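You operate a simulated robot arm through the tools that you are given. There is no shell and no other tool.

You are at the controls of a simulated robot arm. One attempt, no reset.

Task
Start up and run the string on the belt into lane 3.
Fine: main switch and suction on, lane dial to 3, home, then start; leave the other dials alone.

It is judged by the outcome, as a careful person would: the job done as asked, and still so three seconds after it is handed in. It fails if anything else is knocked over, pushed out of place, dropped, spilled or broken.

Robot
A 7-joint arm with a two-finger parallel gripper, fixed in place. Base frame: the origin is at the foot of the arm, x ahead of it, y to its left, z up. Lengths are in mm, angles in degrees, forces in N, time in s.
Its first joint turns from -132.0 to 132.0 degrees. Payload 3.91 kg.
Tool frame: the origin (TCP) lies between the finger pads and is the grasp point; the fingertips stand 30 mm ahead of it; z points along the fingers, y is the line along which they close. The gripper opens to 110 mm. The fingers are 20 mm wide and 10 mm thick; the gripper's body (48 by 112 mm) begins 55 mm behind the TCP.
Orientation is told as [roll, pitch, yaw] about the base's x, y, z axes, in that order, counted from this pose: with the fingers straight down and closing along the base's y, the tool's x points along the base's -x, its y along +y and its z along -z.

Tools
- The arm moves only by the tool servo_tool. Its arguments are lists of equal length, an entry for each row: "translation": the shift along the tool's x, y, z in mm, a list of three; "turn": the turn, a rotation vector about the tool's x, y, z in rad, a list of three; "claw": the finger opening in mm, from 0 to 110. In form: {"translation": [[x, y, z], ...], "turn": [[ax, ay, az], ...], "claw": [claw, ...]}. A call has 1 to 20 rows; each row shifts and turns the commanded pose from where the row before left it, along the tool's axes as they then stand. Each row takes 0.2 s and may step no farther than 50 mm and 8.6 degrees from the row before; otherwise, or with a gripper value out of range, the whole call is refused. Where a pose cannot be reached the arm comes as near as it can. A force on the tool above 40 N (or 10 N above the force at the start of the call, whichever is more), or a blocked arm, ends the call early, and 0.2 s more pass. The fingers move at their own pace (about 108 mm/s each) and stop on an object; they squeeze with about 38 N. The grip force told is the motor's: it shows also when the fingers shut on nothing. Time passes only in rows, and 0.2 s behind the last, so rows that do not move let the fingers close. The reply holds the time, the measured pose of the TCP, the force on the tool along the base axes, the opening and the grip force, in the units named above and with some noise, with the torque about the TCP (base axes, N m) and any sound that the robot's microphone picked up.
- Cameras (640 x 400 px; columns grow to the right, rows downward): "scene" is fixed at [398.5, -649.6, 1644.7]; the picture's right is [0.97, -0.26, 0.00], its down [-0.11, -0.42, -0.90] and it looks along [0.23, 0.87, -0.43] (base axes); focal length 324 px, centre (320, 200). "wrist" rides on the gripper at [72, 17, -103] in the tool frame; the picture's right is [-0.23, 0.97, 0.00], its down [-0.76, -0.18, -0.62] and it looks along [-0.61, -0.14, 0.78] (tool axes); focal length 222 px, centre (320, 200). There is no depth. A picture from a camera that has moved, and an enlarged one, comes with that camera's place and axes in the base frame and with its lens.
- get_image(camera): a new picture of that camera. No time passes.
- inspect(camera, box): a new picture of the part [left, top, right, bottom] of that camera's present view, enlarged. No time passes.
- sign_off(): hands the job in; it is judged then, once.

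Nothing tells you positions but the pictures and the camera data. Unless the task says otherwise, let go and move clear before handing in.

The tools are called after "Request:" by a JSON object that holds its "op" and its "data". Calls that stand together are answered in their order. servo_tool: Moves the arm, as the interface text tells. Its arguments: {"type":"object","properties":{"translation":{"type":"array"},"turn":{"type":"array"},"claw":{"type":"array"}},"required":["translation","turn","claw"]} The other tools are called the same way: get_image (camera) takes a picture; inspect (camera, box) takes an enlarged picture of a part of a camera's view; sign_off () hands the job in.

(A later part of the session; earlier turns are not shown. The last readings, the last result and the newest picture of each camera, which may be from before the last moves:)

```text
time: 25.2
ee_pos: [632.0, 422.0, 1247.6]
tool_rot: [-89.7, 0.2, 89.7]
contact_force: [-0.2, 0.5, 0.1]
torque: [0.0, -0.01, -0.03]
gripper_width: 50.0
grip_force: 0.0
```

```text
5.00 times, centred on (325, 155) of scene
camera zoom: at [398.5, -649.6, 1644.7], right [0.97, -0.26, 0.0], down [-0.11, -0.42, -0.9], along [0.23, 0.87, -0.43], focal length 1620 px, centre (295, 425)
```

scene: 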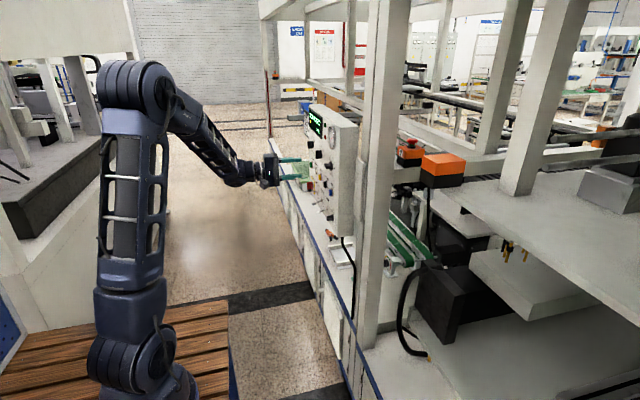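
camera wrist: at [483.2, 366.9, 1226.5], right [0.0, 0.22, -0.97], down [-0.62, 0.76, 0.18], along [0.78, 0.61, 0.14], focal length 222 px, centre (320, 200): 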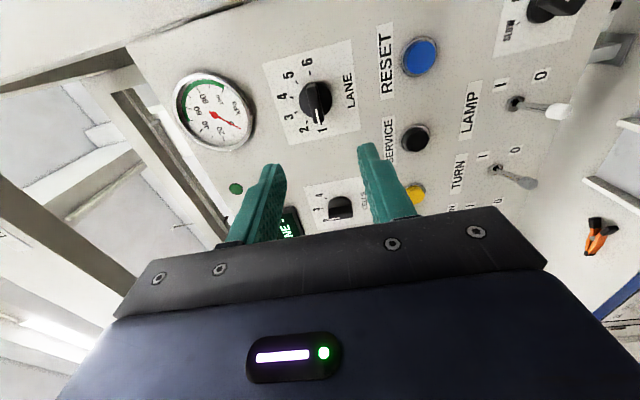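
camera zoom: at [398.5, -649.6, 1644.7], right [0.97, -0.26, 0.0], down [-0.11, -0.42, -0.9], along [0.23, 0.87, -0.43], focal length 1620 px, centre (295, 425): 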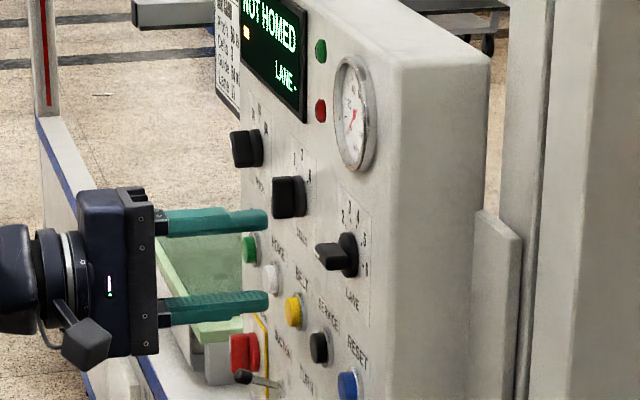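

The bar front is at x ≈ 701, centred near y 425, z 1244. I make a final small correction, advance so the tips overlap it by about 12 mm, and look before gripping.

Request:
{"op": "servo_tool", "data": {"translation": [[-2.5, 3, 12], [0, 0, 15], [0, 0, 15], [0, 0, 10]], "turn": [[0, 0, 0], [0, 0, 0], [0, 0, 0], [0, 0, 0]], "claw": [50, 50, 50, 50]}}

Request:
{"op": "inspect", "data": {"camera": "wrist", "box": [240, 80, 400, 180]}}

Request:
{"op": "inspect", "data": {"camera": "scene", "box": [285, 115, 365, 195]}}

```text
time: 26.2
ee_pos: [682.1, 424.4, 1242.9]
tool_rot: [-89.8, 0.1, 89.9]
contact_force: [0.8, 0.4, 0.4]
torque: [0.0, 0.01, 0.03]
gripper_width: 50.2
grip_force: 0.0
```

```text
4.00 times, centred on (320, 130) of wrist
camera zoom: at [578.4, 352.6, 1225.1], right [0.0, 0.23, -0.97], down [-0.62, 0.76, 0.18], along [0.78, 0.61, 0.14], focal length 888 px, centre (320, 480)
```

zoom: 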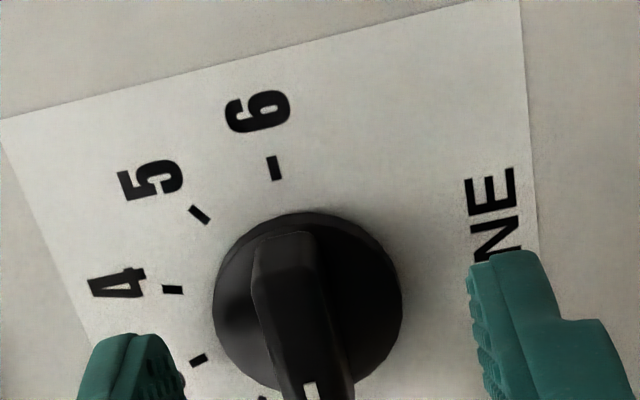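

```text
5.00 times, centred on (325, 155) of scene
camera zoom: at [398.5, -649.6, 1644.7], right [0.97, -0.26, 0.0], down [-0.11, -0.42, -0.9], along [0.23, 0.87, -0.43], focal length 1620 px, centre (295, 425)
```

zoom: 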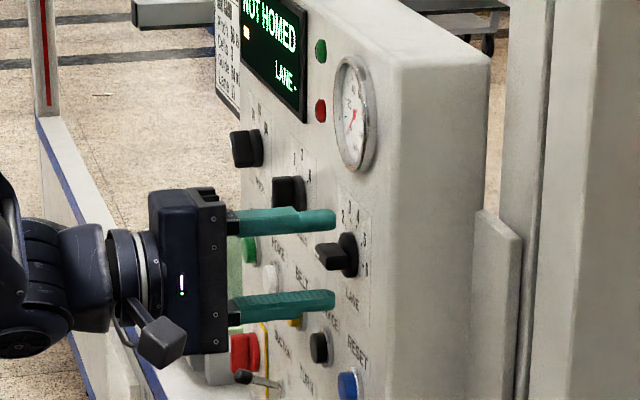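

The knob axis is about 2 mm above my tool axis, so I nudge up and then close on the bar.

Request:
{"op": "servo_tool", "data": {"translation": [[0, -2, 0], [0, 0, 0], [0, 0, 0], [0, 0, 0]], "turn": [[0, 0, 0], [0, 0, 0], [0, 0, 0], [0, 0, 0]], "claw": [50, 20, 5, 5]}}

Request:
{"op": "inspect", "data": {"camera": "wrist", "box": [240, 80, 400, 180]}}

```text
time: 27.2
ee_pos: [684.7, 423.6, 1244.7]
tool_rot: [-89.8, 0.1, 89.7]
contact_force: [2.1, 0.8, 2.9]
torque: [0.11, -0.21, 0.1]
gripper_width: 11.0
grip_force: 44.4
```

```text
4.00 times, centred on (320, 130) of wrist
camera zoom: at [578.8, 352.6, 1227.4], right [0.0, 0.23, -0.97], down [-0.62, 0.76, 0.18], along [0.78, 0.6, 0.14], focal length 888 px, centre (320, 480)
```

zoom: 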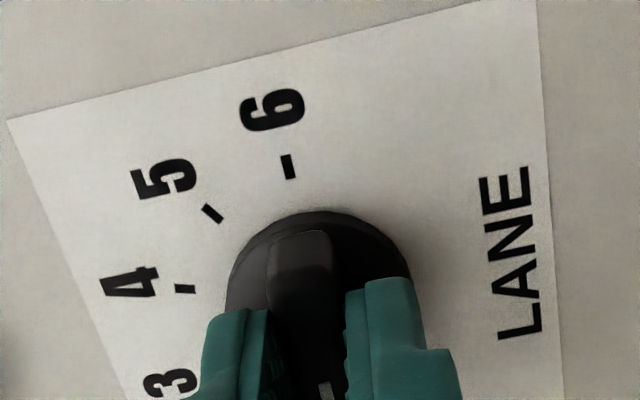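

The grip is good with little side load. I turn clockwise about 36° (one position), then check.

Request:
{"op": "servo_tool", "data": {"translation": [[0, 0, 0], [0, 0, 0], [0, 0, 0], [0, 0, 0], [0, 0, 0]], "turn": [[0, 0, 0.1257], [0, 0, 0.1257], [0, 0, 0.1257], [0, 0, 0.1257], [0, 0, 0.1257]], "claw": [5, 5, 5, 5, 5]}}

Request:
{"op": "inspect", "data": {"camera": "wrist", "box": [220, 60, 420, 180]}}

Request:
{"op": "inspect", "data": {"camera": "scene", "box": [285, 90, 365, 170]}}

```text
time: 28.4
ee_pos: [683.0, 423.9, 1245.0]
tool_rot: [-89.7, -36.0, 89.9]
contact_force: [4.2, 18.2, -2.5]
torque: [-0.06, -0.49, 1.1]
gripper_width: 11.0
grip_force: 44.9
```

```text
3.20 times, centred on (320, 120) of wrist
camera zoom: at [578.8, 376.2, 1187.7], right [0.0, 0.76, -0.65], down [-0.62, 0.51, 0.59], along [0.78, 0.41, 0.47], focal length 711 px, centre (320, 456)
```

zoom: 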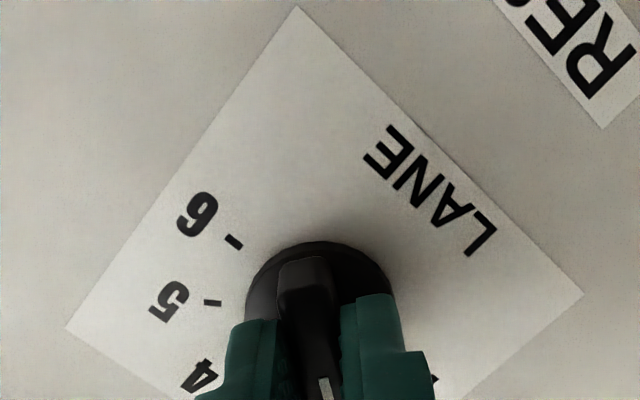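

```text
5.00 times, centred on (325, 130) of scene
camera zoom: at [398.5, -649.6, 1644.7], right [0.97, -0.26, 0.0], down [-0.11, -0.42, -0.9], along [0.23, 0.87, -0.43], focal length 1620 px, centre (295, 550)
```

zoom: 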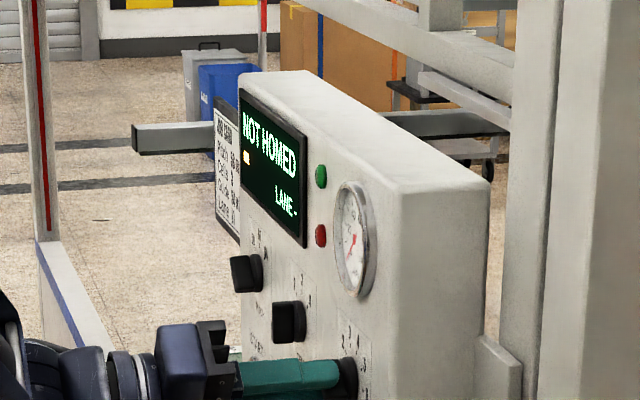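

One step turned. There is a mild side load in +y, so I relieve it by 0.8 mm and turn another 36° to position 3.

Request:
{"op": "servo_tool", "data": {"translation": [[-0.65, 0.47, 0], [0, 0, 0], [0, 0, 0], [0, 0, 0], [0, 0, 0]], "turn": [[0, 0, 0.1257], [0, 0, 0.1257], [0, 0, 0.1257], [0, 0, 0.1257], [0, 0, 0.1257]], "claw": [5, 5, 5, 5, 5]}}

Request:
{"op": "inspect", "data": {"camera": "wrist", "box": [220, 60, 420, 180]}}

```text
time: 29.6
ee_pos: [682.7, 424.9, 1246.1]
tool_rot: [-89.2, -72.0, 89.2]
contact_force: [-5.6, 10.4, -1.5]
torque: [0.0, 0.63, 0.1]
gripper_width: 10.7
grip_force: 45.7
```

```text
3.20 times, centred on (320, 120) of wrist
camera zoom: at [578.8, 419.1, 1169.5], right [0.0, 1.0, -0.08], down [-0.62, 0.07, 0.78], along [0.78, 0.05, 0.62], focal length 711 px, centre (320, 456)
```

zoom: 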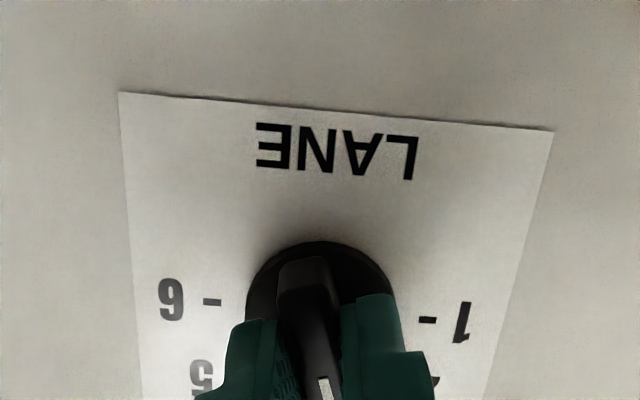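

The tool has turned 72° in all, which should be position 3. I open, back straight out, and check where the knob rests.

Request:
{"op": "servo_tool", "data": {"translation": [[0, 0, 0], [0, 0, 0], [0, 0, -20], [0, 0, -30], [0, 0, -40]], "turn": [[0, 0, 0], [0, 0, 0], [0, 0, 0], [0, 0, 0], [0, 0, 0]], "claw": [40, 40, 40, 40, 40]}}

Request:
{"op": "inspect", "data": {"camera": "wrist", "box": [240, 50, 400, 170]}}

Request:
{"op": "inspect", "data": {"camera": "scene", "box": [285, 90, 365, 230]}}

Request:
{"op": "get_image", "data": {"camera": "wrist"}}

```text
time: 30.9
ee_pos: [594.8, 426.0, 1243.9]
tool_rot: [-89.3, -71.9, 89.0]
contact_force: [0.8, 0.4, 0.0]
torque: [0.0, -0.01, 0.0]
gripper_width: 40.0
grip_force: 0.0
```

```text
3.33 times, centred on (320, 110) of wrist
camera zoom: at [489.4, 420.5, 1169.6], right [0.0, 1.0, -0.09], down [-0.62, 0.07, 0.78], along [0.78, 0.05, 0.62], focal length 740 px, centre (320, 500)
```

zoom: 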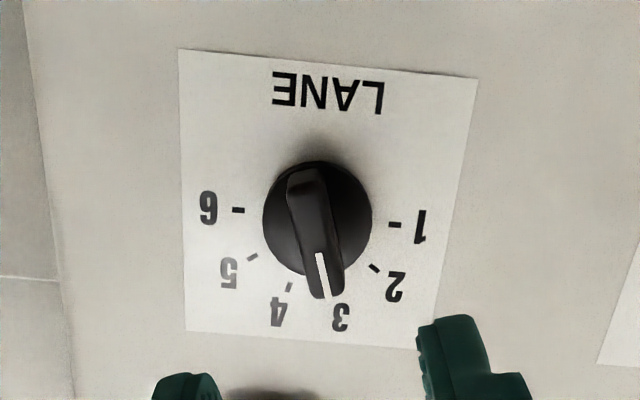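

```text
2.86 times, centred on (325, 160) of scene
camera zoom: at [398.5, -649.6, 1644.7], right [0.97, -0.26, 0.0], down [-0.11, -0.42, -0.9], along [0.23, 0.87, -0.43], focal length 926 px, centre (306, 314)
```

zoom: 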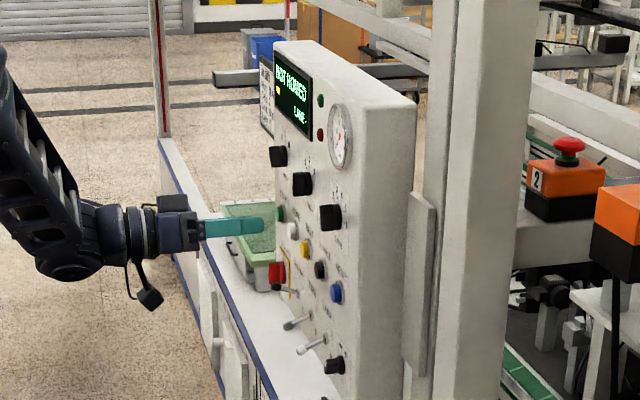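

```text
taken
camera wrist: at [489.4, 420.5, 1169.6], right [0.0, 1.0, -0.09], down [-0.62, 0.07, 0.78], along [0.78, 0.05, 0.62], focal length 222 px, centre (320, 200)
```

wrist: 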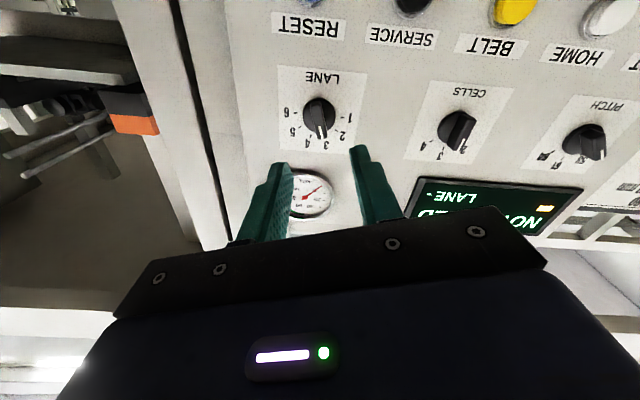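

LANE now reads 3, and CELLS and PITCH are untouched. Next I level the roll, close the fingers and move in front of HOME at about y 650, z 1140.

Request:
{"op": "servo_tool", "data": {"translation": [[0, 0, 0], [0, 0, 0], [0, 0, 0], [17, 37.3, 0], [17, 37.3, 0], [17, 37.3, 0], [17, 37.3, 0], [17, 37.3, 0], [17, 37.3, 0]], "turn": [[0, 0, 0.1047], [0, 0, 0.1047], [0, 0, 0.1047], [0, 0, 0], [0, 0, 0], [0, 0, 0], [0, 0, 0], [0, 0, 0], [0, 0, 0]], "claw": [0, 0, 0, 0, 0, 0, 0, 0, 0]}}

Request:
{"op": "get_image", "data": {"camera": "wrist"}}

Request:
{"op": "inspect", "data": {"camera": "wrist", "box": [240, 60, 440, 200]}}

Request:
{"op": "inspect", "data": {"camera": "scene", "box": [275, 130, 345, 215]}}

```text
time: 32.9
ee_pos: [596.5, 645.5, 1144.6]
tool_rot: [-30.9, -89.8, 30.8]
contact_force: [-0.3, -0.4, 1.4]
torque: [0.01, 0.03, 0.04]
gripper_width: 0.0
grip_force: 37.8
```

```text
taken
camera wrist: at [490.5, 663.5, 1071.0], right [0.0, 0.97, 0.23], down [-0.62, -0.17, 0.76], along [0.78, -0.14, 0.61], focal length 222 px, centre (320, 200)
```

wrist: 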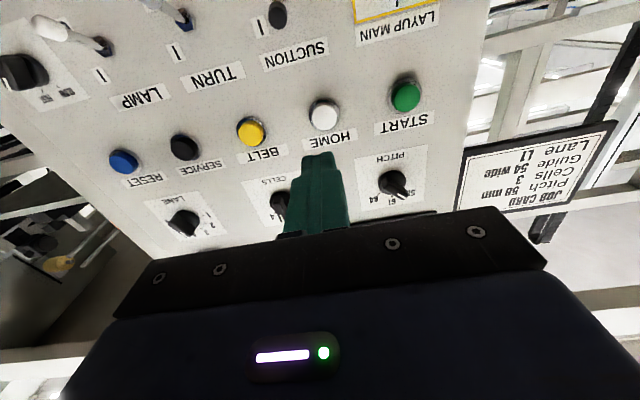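

```text
2.86 times, centred on (340, 130) of wrist
camera zoom: at [490.5, 663.5, 1071.0], right [0.0, 0.97, 0.23], down [-0.62, -0.17, 0.76], along [0.78, -0.14, 0.61], focal length 635 px, centre (263, 400)
```

zoom: 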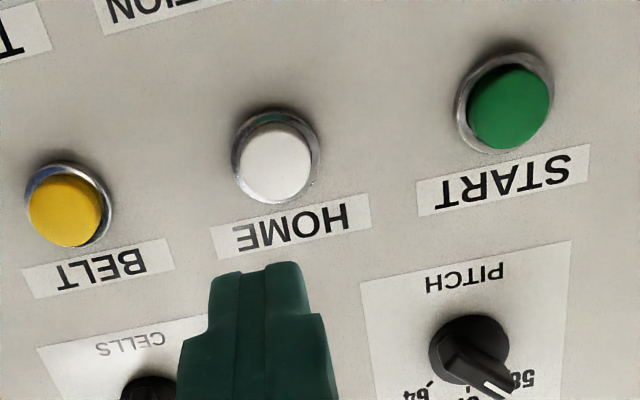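

```text
4.71 times, centred on (310, 172) of scene
camera zoom: at [398.5, -649.6, 1644.7], right [0.97, -0.26, 0.0], down [-0.11, -0.42, -0.9], along [0.23, 0.87, -0.43], focal length 1524 px, centre (367, 329)
```

zoom: 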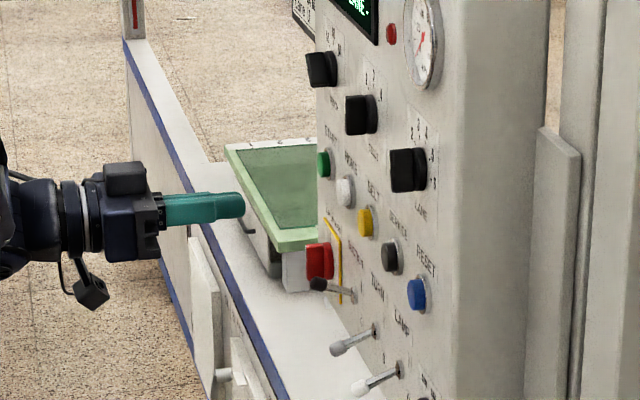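

HOME is centred at about (717, 650.5, 1144.7), just left of my tip axis. I align and approach to about 8 mm short of it.

Request:
{"op": "servo_tool", "data": {"translation": [[-1.7, 4, 5], [0, 0, 20], [0, 0, 20], [0, 0, 20], [0, 0, 18]], "turn": [[0, 0, 0], [0, 0, 0], [0, 0, 0], [0, 0, 0], [0, 0, 0]], "claw": [0, 0, 0, 0, 0]}}

Request:
{"op": "inspect", "data": {"camera": "wrist", "box": [240, 80, 400, 180]}}

Request:
{"op": "inspect", "data": {"camera": "scene", "box": [285, 130, 345, 215]}}

```text
time: 34.0
ee_pos: [678.4, 651.0, 1144.1]
tool_rot: [-25.6, -89.8, 25.6]
contact_force: [0.1, -0.7, -0.1]
torque: [0.01, -0.02, 0.01]
gripper_width: 0.0
grip_force: 37.7
```

```text
4.00 times, centred on (320, 130) of wrist
camera zoom: at [573.5, 669.2, 1069.9], right [0.0, 0.97, 0.23], down [-0.62, -0.18, 0.76], along [0.78, -0.14, 0.6], focal length 888 px, centre (320, 480)
```

zoom: 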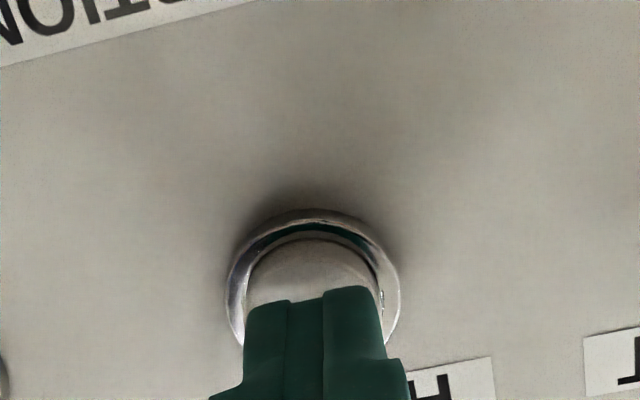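

```text
4.71 times, centred on (315, 172) of scene
camera zoom: at [398.5, -649.6, 1644.7], right [0.97, -0.26, 0.0], down [-0.11, -0.42, -0.9], along [0.23, 0.87, -0.43], focal length 1524 px, centre (344, 329)
```

zoom: 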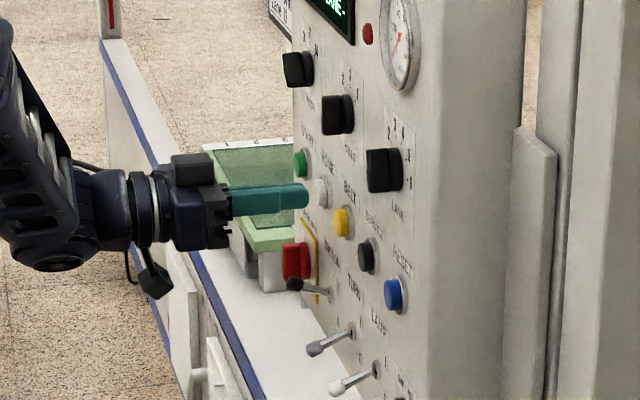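

The tip is centred on HOME with a few mm to go. I press gently in small steps.

Request:
{"op": "servo_tool", "data": {"translation": [[-1.5, -0.5, 2], [0, 0, 2], [0, 0, 2], [0, 0, 2], [0, 0, 2]], "turn": [[0, 0, 0], [0, 0, 0], [0, 0, 0], [0, 0, 0], [0, 0, 0]], "claw": [0, 0, 0, 0, 0]}}

Request:
{"op": "inspect", "data": {"camera": "scene", "box": [285, 90, 345, 215]}}

```text
time: 35.2
ee_pos: [687.4, 652.1, 1145.6]
tool_rot: [-26.5, -89.8, 26.4]
contact_force: [-1.5, 1.2, -0.1]
torque: [0.01, 0.02, 0.03]
gripper_width: 0.1
grip_force: 37.8
```

```text
3.20 times, centred on (315, 152) of scene
camera zoom: at [398.5, -649.6, 1644.7], right [0.97, -0.26, 0.0], down [-0.11, -0.42, -0.9], along [0.23, 0.87, -0.43], focal length 1037 px, centre (336, 352)
```

zoom: 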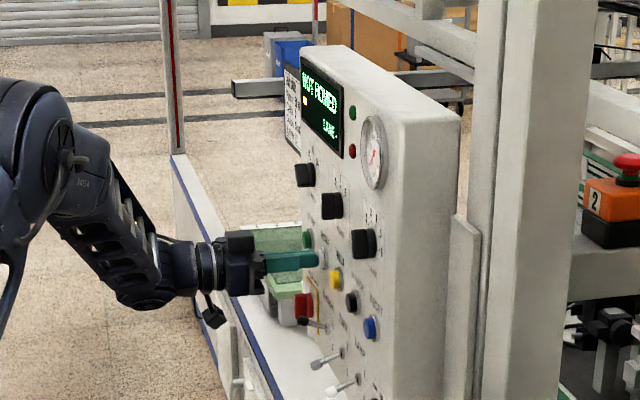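

Request:
{"op": "servo_tool", "data": {"translation": [[0, 0, 1.5], [0, 0, 1.5], [0, 0, 1.5]], "turn": [[0, 0, 0], [0, 0, 0], [0, 0, 0]], "claw": [0, 0, 0]}}

Request:
{"op": "inspect", "data": {"camera": "scene", "box": [305, 95, 350, 140]}}

```text
time: 36.0
ee_pos: [691.9, 652.3, 1146.3]
tool_rot: [-32.7, -89.7, 32.5]
contact_force: [-12.5, -1.9, -6.2]
torque: [-0.02, 0.15, -0.07]
gripper_width: 0.0
grip_force: 38.3
heard: click
```

```text
8.89 times, centred on (328, 118) of scene
camera zoom: at [398.5, -649.6, 1644.7], right [0.97, -0.26, 0.0], down [-0.11, -0.42, -0.9], along [0.23, 0.87, -0.43], focal length 2880 px, centre (253, 933)
```

zoom: 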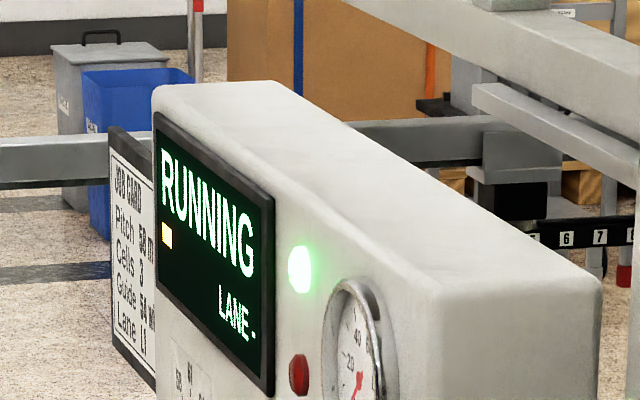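

HOME clicked and the display shows RUNNING (homing). I back off and wait for it to finish.

Request:
{"op": "servo_tool", "data": {"translation": [[0, 0, -10], [0, 0, -25], [0, 0, -25], [0, 0, 0], [0, 0, 0], [0, 0, 0], [0, 0, 0], [0, 0, 0], [0, 0, 0], [0, 0, 0]], "turn": [[0, 0, 0], [0, 0, 0], [0, 0, 0], [0, 0, 0], [0, 0, 0], [0, 0, 0], [0, 0, 0], [0, 0, 0], [0, 0, 0], [0, 0, 0]], "claw": [0, 0, 0, 0, 0, 0, 0, 0, 0, 0]}}

Request:
{"op": "inspect", "data": {"camera": "scene", "box": [305, 95, 350, 140]}}

Request:
{"op": "get_image", "data": {"camera": "scene"}}

Request:
{"op": "get_image", "data": {"camera": "wrist"}}

```text
time: 38.2
ee_pos: [633.6, 649.3, 1146.4]
tool_rot: [-31.6, -89.8, 31.4]
contact_force: [0.2, 0.1, 0.1]
torque: [-0.01, 0.0, 0.02]
gripper_width: 0.0
grip_force: 37.7
```

```text
8.89 times, centred on (328, 118) of scene
camera zoom: at [398.5, -649.6, 1644.7], right [0.97, -0.26, 0.0], down [-0.11, -0.42, -0.9], along [0.23, 0.87, -0.43], focal length 2880 px, centre (253, 933)
```

zoom: 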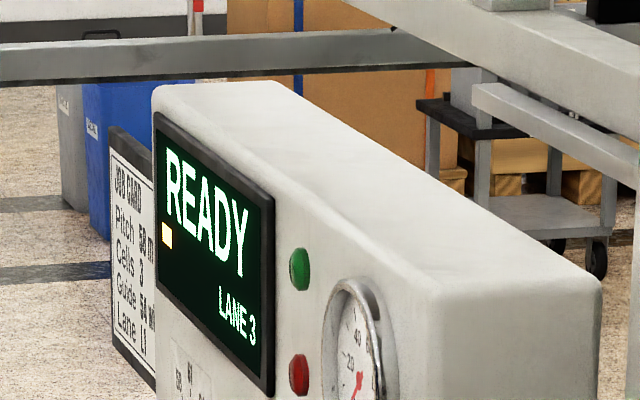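

```text
taken
```

scene: 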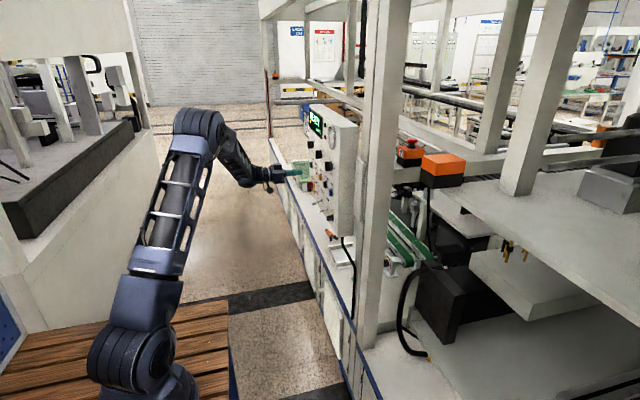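

```text
taken
camera wrist: at [528.5, 667.0, 1073.3], right [0.0, 0.97, 0.23], down [-0.62, -0.17, 0.76], along [0.78, -0.14, 0.6], focal length 222 px, centre (320, 200)
```

wrist: 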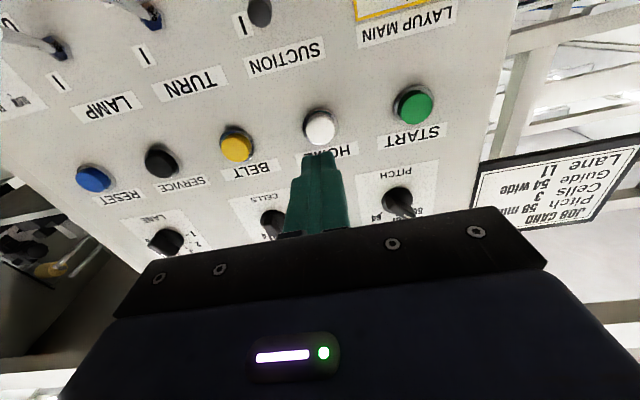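

Homed: the display shows READY, LANE 3. Before starting I'll check the suction lever, gauge and the cell area once more.

Request:
{"op": "inspect", "data": {"camera": "scene", "box": [325, 120, 360, 150]}}

Request:
{"op": "inspect", "data": {"camera": "scene", "box": [295, 165, 345, 215]}}

Request:
{"op": "inspect", "data": {"camera": "scene", "box": [380, 100, 560, 300]}}

Request:
{"op": "inspect", "data": {"camera": "wrist", "box": [230, 0, 470, 170]}}

```text
13.33 times, centred on (342, 135) of scene
camera zoom: at [398.5, -649.6, 1644.7], right [0.97, -0.26, 0.0], down [-0.11, -0.42, -0.9], along [0.23, 0.87, -0.43], focal length 4319 px, centre (20, 1067)
```

zoom: 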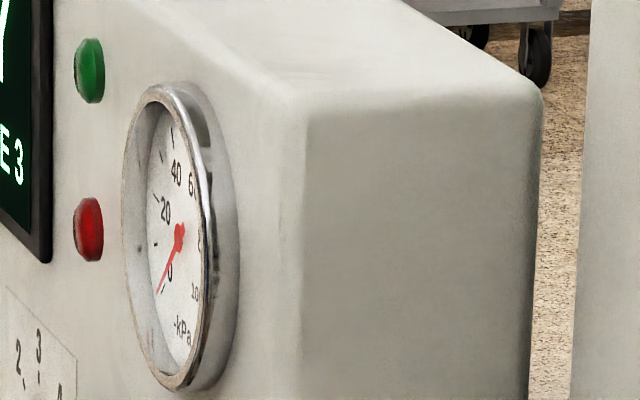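

```text
8.00 times, centred on (320, 190) of scene
camera zoom: at [398.5, -649.6, 1644.7], right [0.97, -0.26, 0.0], down [-0.11, -0.42, -0.9], along [0.23, 0.87, -0.43], focal length 2592 px, centre (320, 280)
```

zoom: 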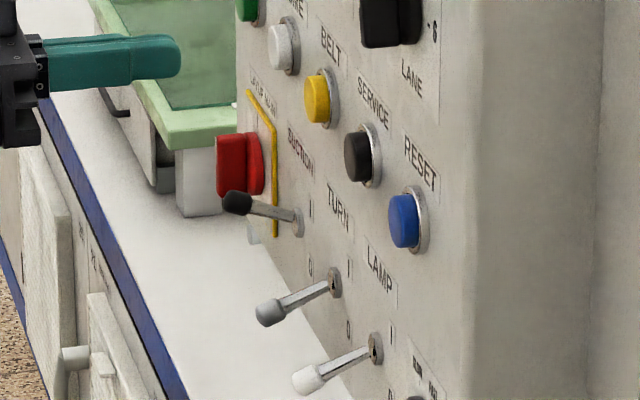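

```text
2.00 times, centred on (470, 200) of scene
camera zoom: at [398.5, -649.6, 1644.7], right [0.97, -0.26, 0.0], down [-0.11, -0.42, -0.9], along [0.23, 0.87, -0.43], focal length 648 px, centre (20, 200)
```

zoom: 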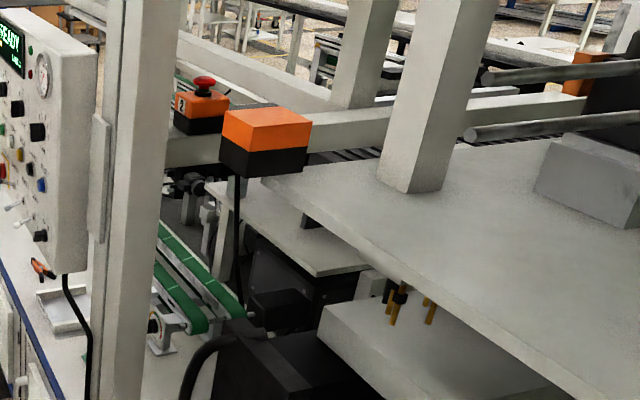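

```text
2.35 times, centred on (350, 85) of wrist
camera zoom: at [528.5, 667.0, 1073.3], right [0.0, 0.97, 0.23], down [-0.62, -0.17, 0.76], along [0.78, -0.14, 0.6], focal length 523 px, centre (249, 471)
```

zoom: 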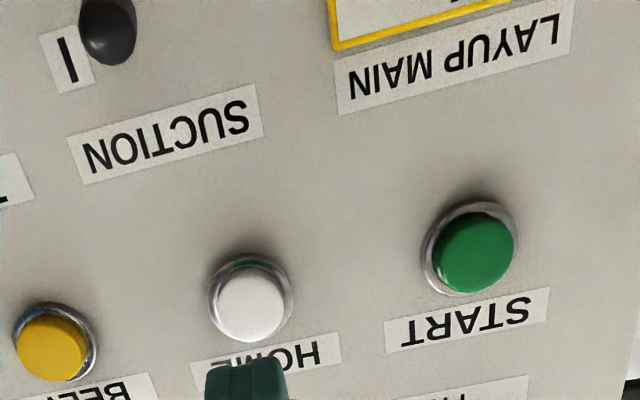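

Everything checks out: suction is up at I and the dials are as they should be. START is 80 mm to the left of HOME, so I move across at standoff and approach it.

Request:
{"op": "servo_tool", "data": {"translation": [[0.5, 40, 0], [0.5, 40.5, 0], [0, 0, 20], [0, 0, 20], [0, 0, 8]], "turn": [[0, 0, 0], [0, 0, 0], [0, 0, 0], [0, 0, 0], [0, 0, 0]], "claw": [0, 0, 0, 0, 0]}}

Request:
{"op": "inspect", "data": {"camera": "wrist", "box": [240, 80, 400, 180]}}

Request:
{"op": "inspect", "data": {"camera": "scene", "box": [285, 130, 345, 215]}}

```text
time: 39.5
ee_pos: [679.4, 730.7, 1143.7]
tool_rot: [-30.9, -89.8, 30.6]
contact_force: [-0.4, -0.1, 0.2]
torque: [0.0, 0.03, 0.02]
gripper_width: 0.1
grip_force: 37.6
```

```text
4.00 times, centred on (320, 130) of wrist
camera zoom: at [574.8, 748.7, 1070.8], right [0.0, 0.97, 0.23], down [-0.62, -0.17, 0.76], along [0.78, -0.14, 0.6], focal length 888 px, centre (320, 480)
```

zoom: 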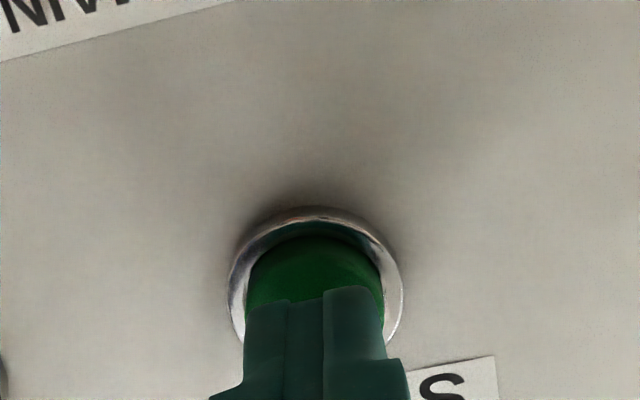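

```text
4.71 times, centred on (315, 172) of scene
camera zoom: at [398.5, -649.6, 1644.7], right [0.97, -0.26, 0.0], down [-0.11, -0.42, -0.9], along [0.23, 0.87, -0.43], focal length 1524 px, centre (344, 329)
```

zoom: 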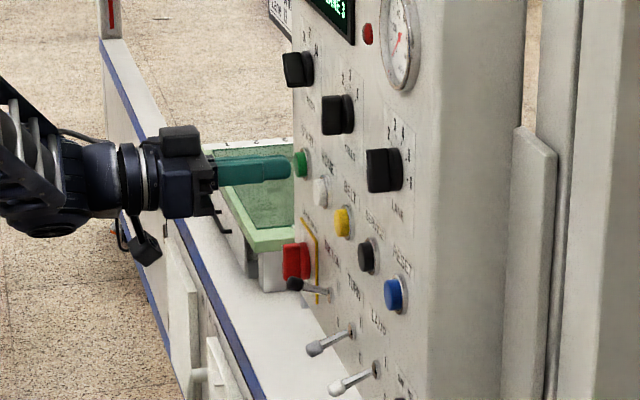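

The tip sits the same way on START as it did on HOME. I press it in small steps until it clicks.

Request:
{"op": "servo_tool", "data": {"translation": [[-1, 0, 2], [0, 0, 2], [0, 0, 2], [0, 0, 2], [0, 0, 2], [0, 0, 1.5], [0, 0, 1.5]], "turn": [[0, 0, 0], [0, 0, 0], [0, 0, 0], [0, 0, 0], [0, 0, 0], [0, 0, 0], [0, 0, 0]], "claw": [0, 0, 0, 0, 0, 0, 0]}}

Request:
{"op": "inspect", "data": {"camera": "scene", "box": [305, 95, 350, 140]}}

```text
time: 41.0
ee_pos: [692.4, 732.6, 1146.1]
tool_rot: [-25.6, -89.7, 25.5]
contact_force: [-12.9, -5.4, -1.5]
torque: [0.01, 0.05, -0.17]
gripper_width: 0.3
grip_force: 37.3
heard: click
```

```text
8.89 times, centred on (328, 118) of scene
camera zoom: at [398.5, -649.6, 1644.7], right [0.97, -0.26, 0.0], down [-0.11, -0.42, -0.9], along [0.23, 0.87, -0.43], focal length 2880 px, centre (253, 933)
```

zoom: 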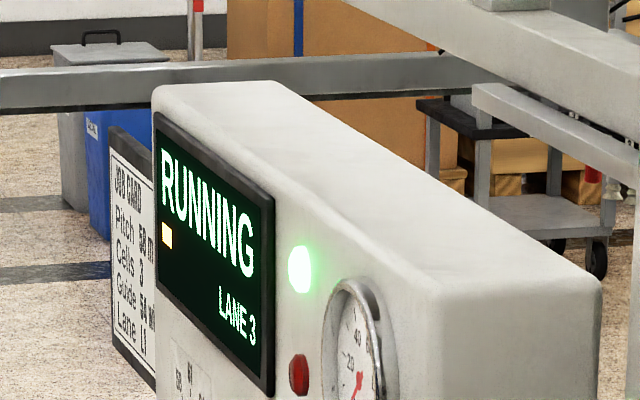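

START clicked and the display shows RUNNING, LANE 3. I back the arm well clear and wait, watching the run.

Request:
{"op": "servo_tool", "data": {"translation": [[0, 0, -10], [0, 0, -25], [0, 0, -35], [0, 0, -40], [0, 0, -40], [0, 0, 0], [0, 0, 0], [0, 0, 0]], "turn": [[0, 0, 0], [0, 0, 0], [0, 0, 0], [0, 0, 0], [0, 0, 0], [0, 0, 0], [0, 0, 0], [0, 0, 0]], "claw": [0, 0, 0, 0, 0, 0, 0, 0]}}

Request:
{"op": "get_image", "data": {"camera": "scene"}}

Request:
{"op": "inspect", "data": {"camera": "scene", "box": [305, 95, 350, 140]}}

```text
time: 42.9
ee_pos: [542.3, 729.1, 1145.7]
tool_rot: [-31.2, -89.8, 30.9]
contact_force: [0.4, -0.2, 0.3]
torque: [-0.02, 0.0, 0.0]
gripper_width: 0.0
grip_force: 38.0
```

```text
taken
```

scene: 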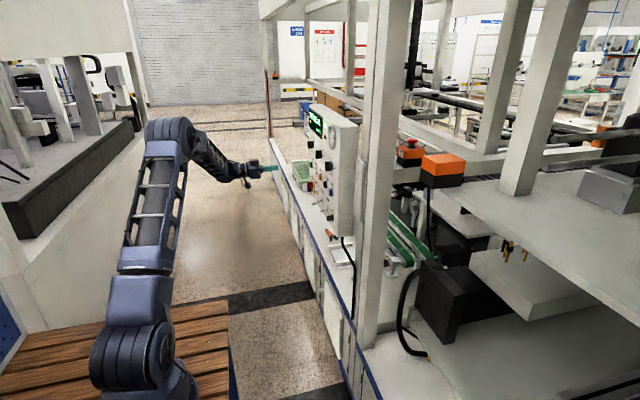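

```text
8.89 times, centred on (328, 118) of scene
camera zoom: at [398.5, -649.6, 1644.7], right [0.97, -0.26, 0.0], down [-0.11, -0.42, -0.9], along [0.23, 0.87, -0.43], focal length 2880 px, centre (253, 933)
```

zoom: 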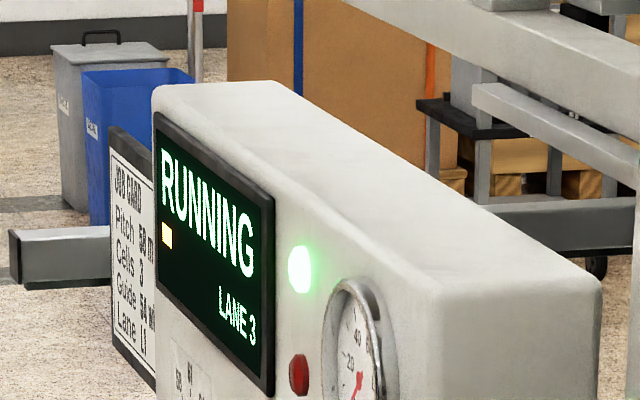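

It's running and the gantry is moving. I hold still and let time pass.

Request:
{"op": "servo_tool", "data": {"translation": [[0, 0, 0], [0, 0, 0], [0, 0, 0], [0, 0, 0], [0, 0, 0], [0, 0, 0], [0, 0, 0], [0, 0, 0], [0, 0, 0], [0, 0, 0], [0, 0, 0], [0, 0, 0], [0, 0, 0], [0, 0, 0], [0, 0, 0]], "turn": [[0, 0, 0], [0, 0, 0], [0, 0, 0], [0, 0, 0], [0, 0, 0], [0, 0, 0], [0, 0, 0], [0, 0, 0], [0, 0, 0], [0, 0, 0], [0, 0, 0], [0, 0, 0], [0, 0, 0], [0, 0, 0], [0, 0, 0]], "claw": [0, 0, 0, 0, 0, 0, 0, 0, 0, 0, 0, 0, 0, 0, 0]}}

Request:
{"op": "get_image", "data": {"camera": "scene"}}

Request:
{"op": "inspect", "data": {"camera": "scene", "box": [305, 95, 360, 150]}}

```text
time: 46.0
ee_pos: [543.9, 729.9, 1145.9]
tool_rot: [-31.1, -89.9, 30.9]
contact_force: [-0.1, 0.1, -1.2]
torque: [0.0, -0.02, 0.03]
gripper_width: 0.0
grip_force: 37.7
```

```text
taken
```

scene: 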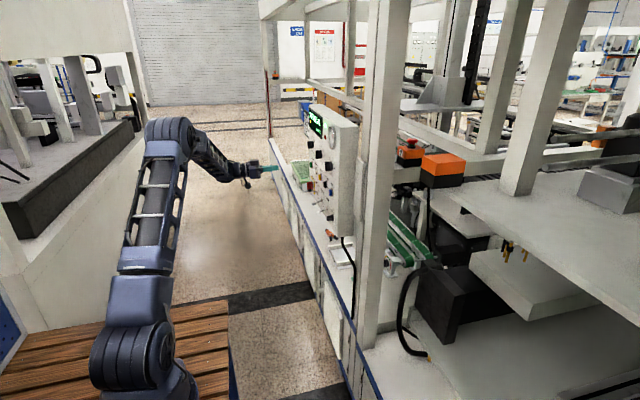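

```text
7.27 times, centred on (332, 122) of scene
camera zoom: at [398.5, -649.6, 1644.7], right [0.97, -0.26, 0.0], down [-0.11, -0.42, -0.9], along [0.23, 0.87, -0.43], focal length 2356 px, centre (229, 764)
```

zoom: 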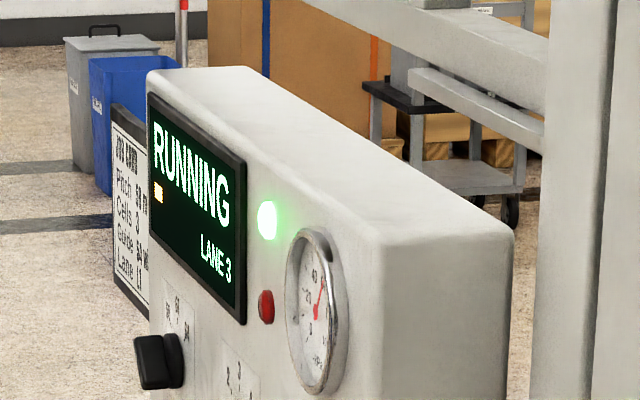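

The gauge has risen, so the cups have picked the string up under vacuum and the gantry is carrying it. I keep waiting.

Request:
{"op": "servo_tool", "data": {"translation": [[0, 0, 0], [0, 0, 0], [0, 0, 0], [0, 0, 0], [0, 0, 0], [0, 0, 0], [0, 0, 0], [0, 0, 0], [0, 0, 0], [0, 0, 0], [0, 0, 0], [0, 0, 0], [0, 0, 0], [0, 0, 0], [0, 0, 0], [0, 0, 0], [0, 0, 0], [0, 0, 0], [0, 0, 0], [0, 0, 0]], "turn": [[0, 0, 0], [0, 0, 0], [0, 0, 0], [0, 0, 0], [0, 0, 0], [0, 0, 0], [0, 0, 0], [0, 0, 0], [0, 0, 0], [0, 0, 0], [0, 0, 0], [0, 0, 0], [0, 0, 0], [0, 0, 0], [0, 0, 0], [0, 0, 0], [0, 0, 0], [0, 0, 0], [0, 0, 0], [0, 0, 0]], "claw": [0, 0, 0, 0, 0, 0, 0, 0, 0, 0, 0, 0, 0, 0, 0, 0, 0, 0, 0, 0]}}

Request:
{"op": "get_image", "data": {"camera": "scene"}}

Request:
{"op": "inspect", "data": {"camera": "scene", "box": [305, 95, 360, 150]}}

```text
time: 50.2
ee_pos: [542.2, 729.3, 1147.2]
tool_rot: [-30.8, -89.8, 30.5]
contact_force: [-0.2, 0.3, -0.1]
torque: [-0.01, 0.0, 0.01]
gripper_width: 0.0
grip_force: 38.0
```

```text
taken
```

scene: 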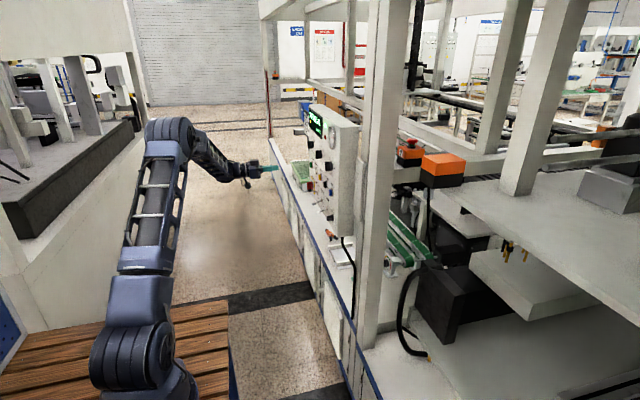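

```text
7.27 times, centred on (332, 122) of scene
camera zoom: at [398.5, -649.6, 1644.7], right [0.97, -0.26, 0.0], down [-0.11, -0.42, -0.9], along [0.23, 0.87, -0.43], focal length 2356 px, centre (229, 764)
```

zoom: 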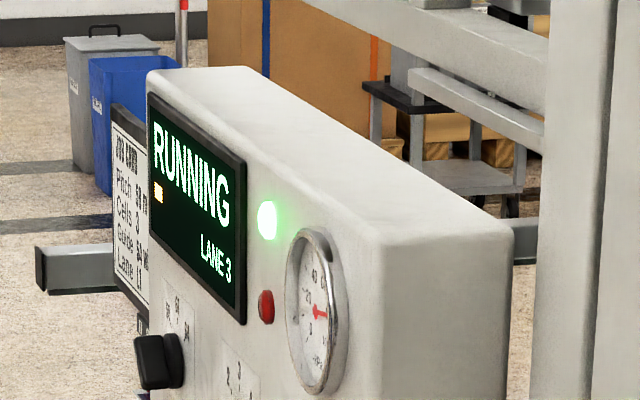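

Request:
{"op": "servo_tool", "data": {"translation": [[0, 0, 0], [0, 0, 0], [0, 0, 0], [0, 0, 0], [0, 0, 0], [0, 0, 0], [0, 0, 0], [0, 0, 0], [0, 0, 0], [0, 0, 0], [0, 0, 0], [0, 0, 0], [0, 0, 0], [0, 0, 0], [0, 0, 0], [0, 0, 0], [0, 0, 0], [0, 0, 0], [0, 0, 0], [0, 0, 0]], "turn": [[0, 0, 0], [0, 0, 0], [0, 0, 0], [0, 0, 0], [0, 0, 0], [0, 0, 0], [0, 0, 0], [0, 0, 0], [0, 0, 0], [0, 0, 0], [0, 0, 0], [0, 0, 0], [0, 0, 0], [0, 0, 0], [0, 0, 0], [0, 0, 0], [0, 0, 0], [0, 0, 0], [0, 0, 0], [0, 0, 0]], "claw": [0, 0, 0, 0, 0, 0, 0, 0, 0, 0, 0, 0, 0, 0, 0, 0, 0, 0, 0, 0]}}

Request:
{"op": "get_image", "data": {"camera": "scene"}}

Request:
{"op": "inspect", "data": {"camera": "scene", "box": [305, 95, 360, 150]}}

```text
time: 54.5
ee_pos: [543.6, 728.4, 1145.9]
tool_rot: [-31.0, -89.8, 30.7]
contact_force: [0.1, 0.6, 0.1]
torque: [0.03, -0.02, -0.01]
gripper_width: 0.2
grip_force: 37.7
```

```text
taken
```

scene: 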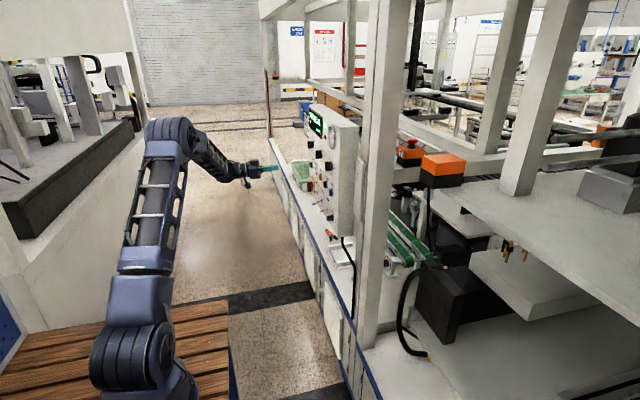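

```text
7.27 times, centred on (332, 122) of scene
camera zoom: at [398.5, -649.6, 1644.7], right [0.97, -0.26, 0.0], down [-0.11, -0.42, -0.9], along [0.23, 0.87, -0.43], focal length 2356 px, centre (229, 764)
```

zoom: 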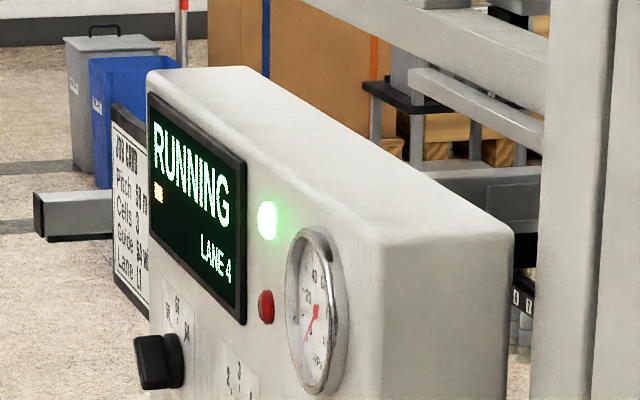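

The vacuum has released, so the string has been placed, and the display now shows LANE 4, perhaps the next-lane counter while the gantry returns. I check the dial itself and wait a short while.

Request:
{"op": "inspect", "data": {"camera": "scene", "box": [315, 130, 355, 170]}}

Request:
{"op": "servo_tool", "data": {"translation": [[0, 0, 0], [0, 0, 0], [0, 0, 0], [0, 0, 0], [0, 0, 0]], "turn": [[0, 0, 0], [0, 0, 0], [0, 0, 0], [0, 0, 0], [0, 0, 0]], "claw": [0, 0, 0, 0, 0]}}

Request:
{"op": "get_image", "data": {"camera": "wrist"}}

Request:
{"op": "inspect", "data": {"camera": "scene", "box": [305, 95, 360, 150]}}

Request:
{"op": "inspect", "data": {"camera": "scene", "box": [380, 0, 640, 160]}}

```text
10.00 times, centred on (335, 150) of scene
camera zoom: at [398.5, -649.6, 1644.7], right [0.97, -0.26, 0.0], down [-0.11, -0.42, -0.9], along [0.23, 0.87, -0.43], focal length 3240 px, centre (170, 700)
```

zoom: 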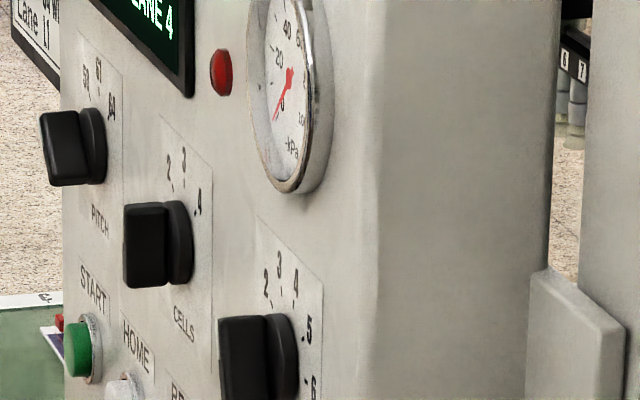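

```text
time: 55.6
ee_pos: [542.4, 729.2, 1146.6]
tool_rot: [-30.9, -89.9, 30.8]
contact_force: [0.7, -0.7, -0.7]
torque: [0.01, -0.04, -0.02]
gripper_width: 0.0
grip_force: 37.9
```

```text
taken
camera wrist: at [437.5, 747.2, 1073.1], right [0.0, 0.97, 0.23], down [-0.62, -0.17, 0.76], along [0.78, -0.14, 0.6], focal length 222 px, centre (320, 200)
```

wrist: 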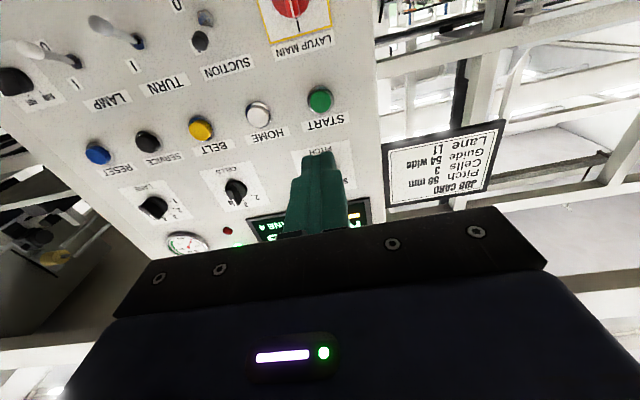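

```text
7.27 times, centred on (332, 122) of scene
camera zoom: at [398.5, -649.6, 1644.7], right [0.97, -0.26, 0.0], down [-0.11, -0.42, -0.9], along [0.23, 0.87, -0.43], focal length 2356 px, centre (229, 764)
```

zoom: 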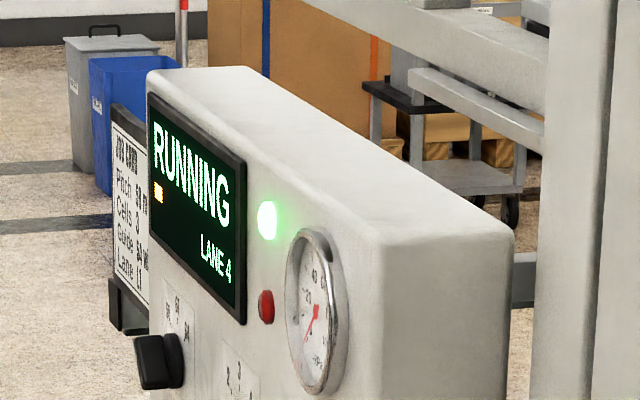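

```text
2.46 times, centred on (510, 80) of scene
camera zoom: at [398.5, -649.6, 1644.7], right [0.97, -0.26, 0.0], down [-0.11, -0.42, -0.9], along [0.23, 0.87, -0.43], focal length 797 px, centre (-148, 495)
```

zoom: 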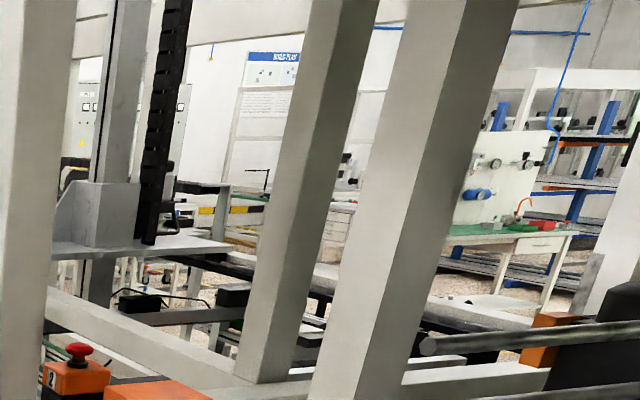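

Request:
{"op": "servo_tool", "data": {"translation": [[0, 0, 0], [0, 0, 0], [0, 0, 0], [0, 0, 0], [0, 0, 0], [0, 0, 0], [0, 0, 0], [0, 0, 0]], "turn": [[0, 0, 0], [0, 0, 0], [0, 0, 0], [0, 0, 0], [0, 0, 0], [0, 0, 0], [0, 0, 0], [0, 0, 0]], "claw": [0, 0, 0, 0, 0, 0, 0, 0]}}

Request:
{"op": "inspect", "data": {"camera": "scene", "box": [305, 95, 360, 150]}}

Request:
{"op": "inspect", "data": {"camera": "wrist", "box": [120, 160, 360, 260]}}

```text
time: 57.5
ee_pos: [542.6, 728.9, 1146.6]
tool_rot: [-30.8, -89.8, 30.8]
contact_force: [0.5, -0.8, -0.3]
torque: [-0.03, 0.04, -0.03]
gripper_width: 0.0
grip_force: 38.0
```

```text
7.27 times, centred on (332, 122) of scene
camera zoom: at [398.5, -649.6, 1644.7], right [0.97, -0.26, 0.0], down [-0.11, -0.42, -0.9], along [0.23, 0.87, -0.43], focal length 2356 px, centre (229, 764)
```

zoom: 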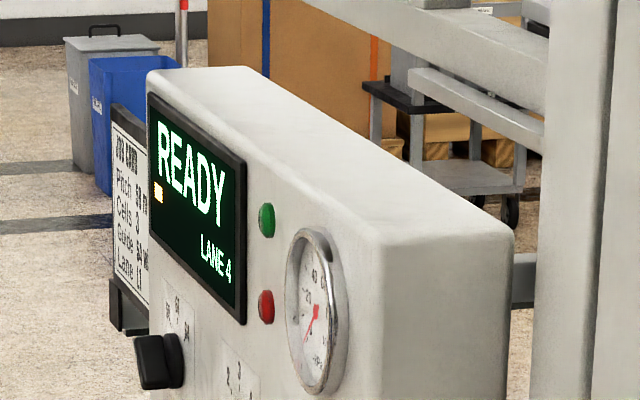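

```text
2.67 times, centred on (240, 210) of wrist
camera zoom: at [437.5, 747.2, 1073.1], right [0.0, 0.97, 0.23], down [-0.62, -0.17, 0.76], along [0.78, -0.14, 0.6], focal length 592 px, centre (533, 173)
```

zoom: 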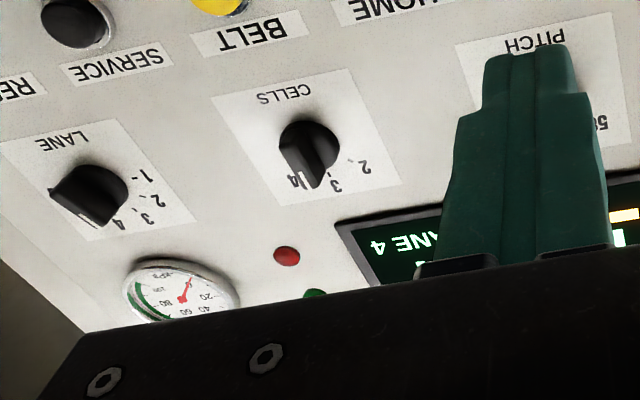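

The machine has stopped at READY, and the display has advanced to LANE 4, apparently the next lane. I'll verify by raising the wrist camera to look at the dial squarely and over the panel at the layup table. First I back off and rise.

Request:
{"op": "servo_tool", "data": {"translation": [[0, -20, -20], [-20, -35, -10], [-30, -35, 0], [-35, -30, 0], [-40, -20, 0], [-45, -10, 0], [-45, 0, 0], [-45, 0, 0], [-45, 0, 0], [-45, 0, 0]], "turn": [[0, 0, 0], [0, 0, 0], [0, 0, 0], [0, 0, 0], [0, 0, 0], [0, 0.1, 0], [0, 0.13, 0], [0, 0.14, 0], [0, 0.14, 0], [0, 0.14, 0]], "claw": [0, 0, 0, 0, 0, 0, 0, 0, 0, 0]}}

Request:
{"op": "get_image", "data": {"camera": "wrist"}}

Request:
{"op": "get_image", "data": {"camera": "scene"}}

```text
time: 59.6
ee_pos: [564.9, 580.8, 1489.2]
tool_rot: [-0.1, -52.5, 0.1]
contact_force: [-0.3, -0.5, 1.0]
torque: [-0.02, -0.01, -0.02]
gripper_width: 0.1
grip_force: 37.7
```

```text
taken
camera wrist: at [437.2, 598.4, 1493.6], right [0.14, 0.97, 0.18], down [-0.03, -0.18, 0.98], along [0.99, -0.14, 0.01], focal length 222 px, centre (320, 200)
```

wrist: 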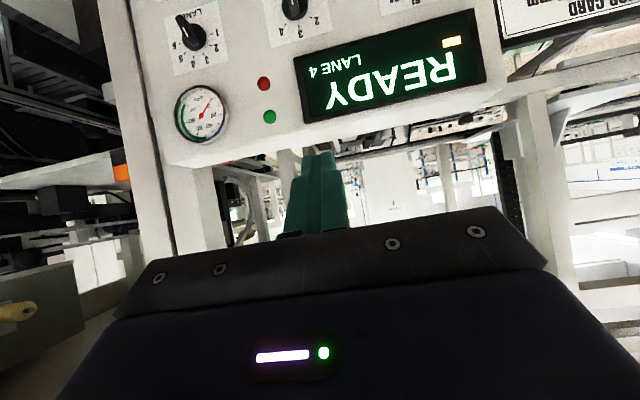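

```text
taken
```

scene: 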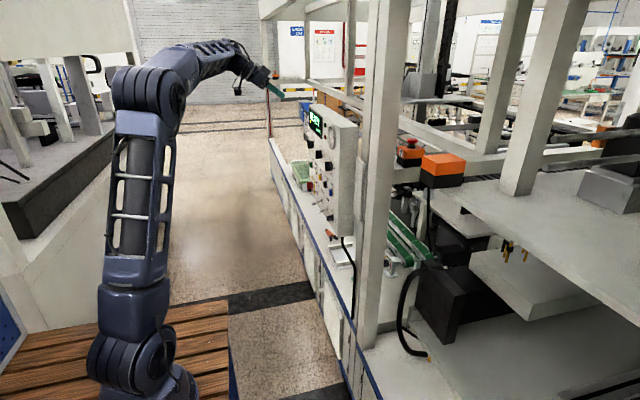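

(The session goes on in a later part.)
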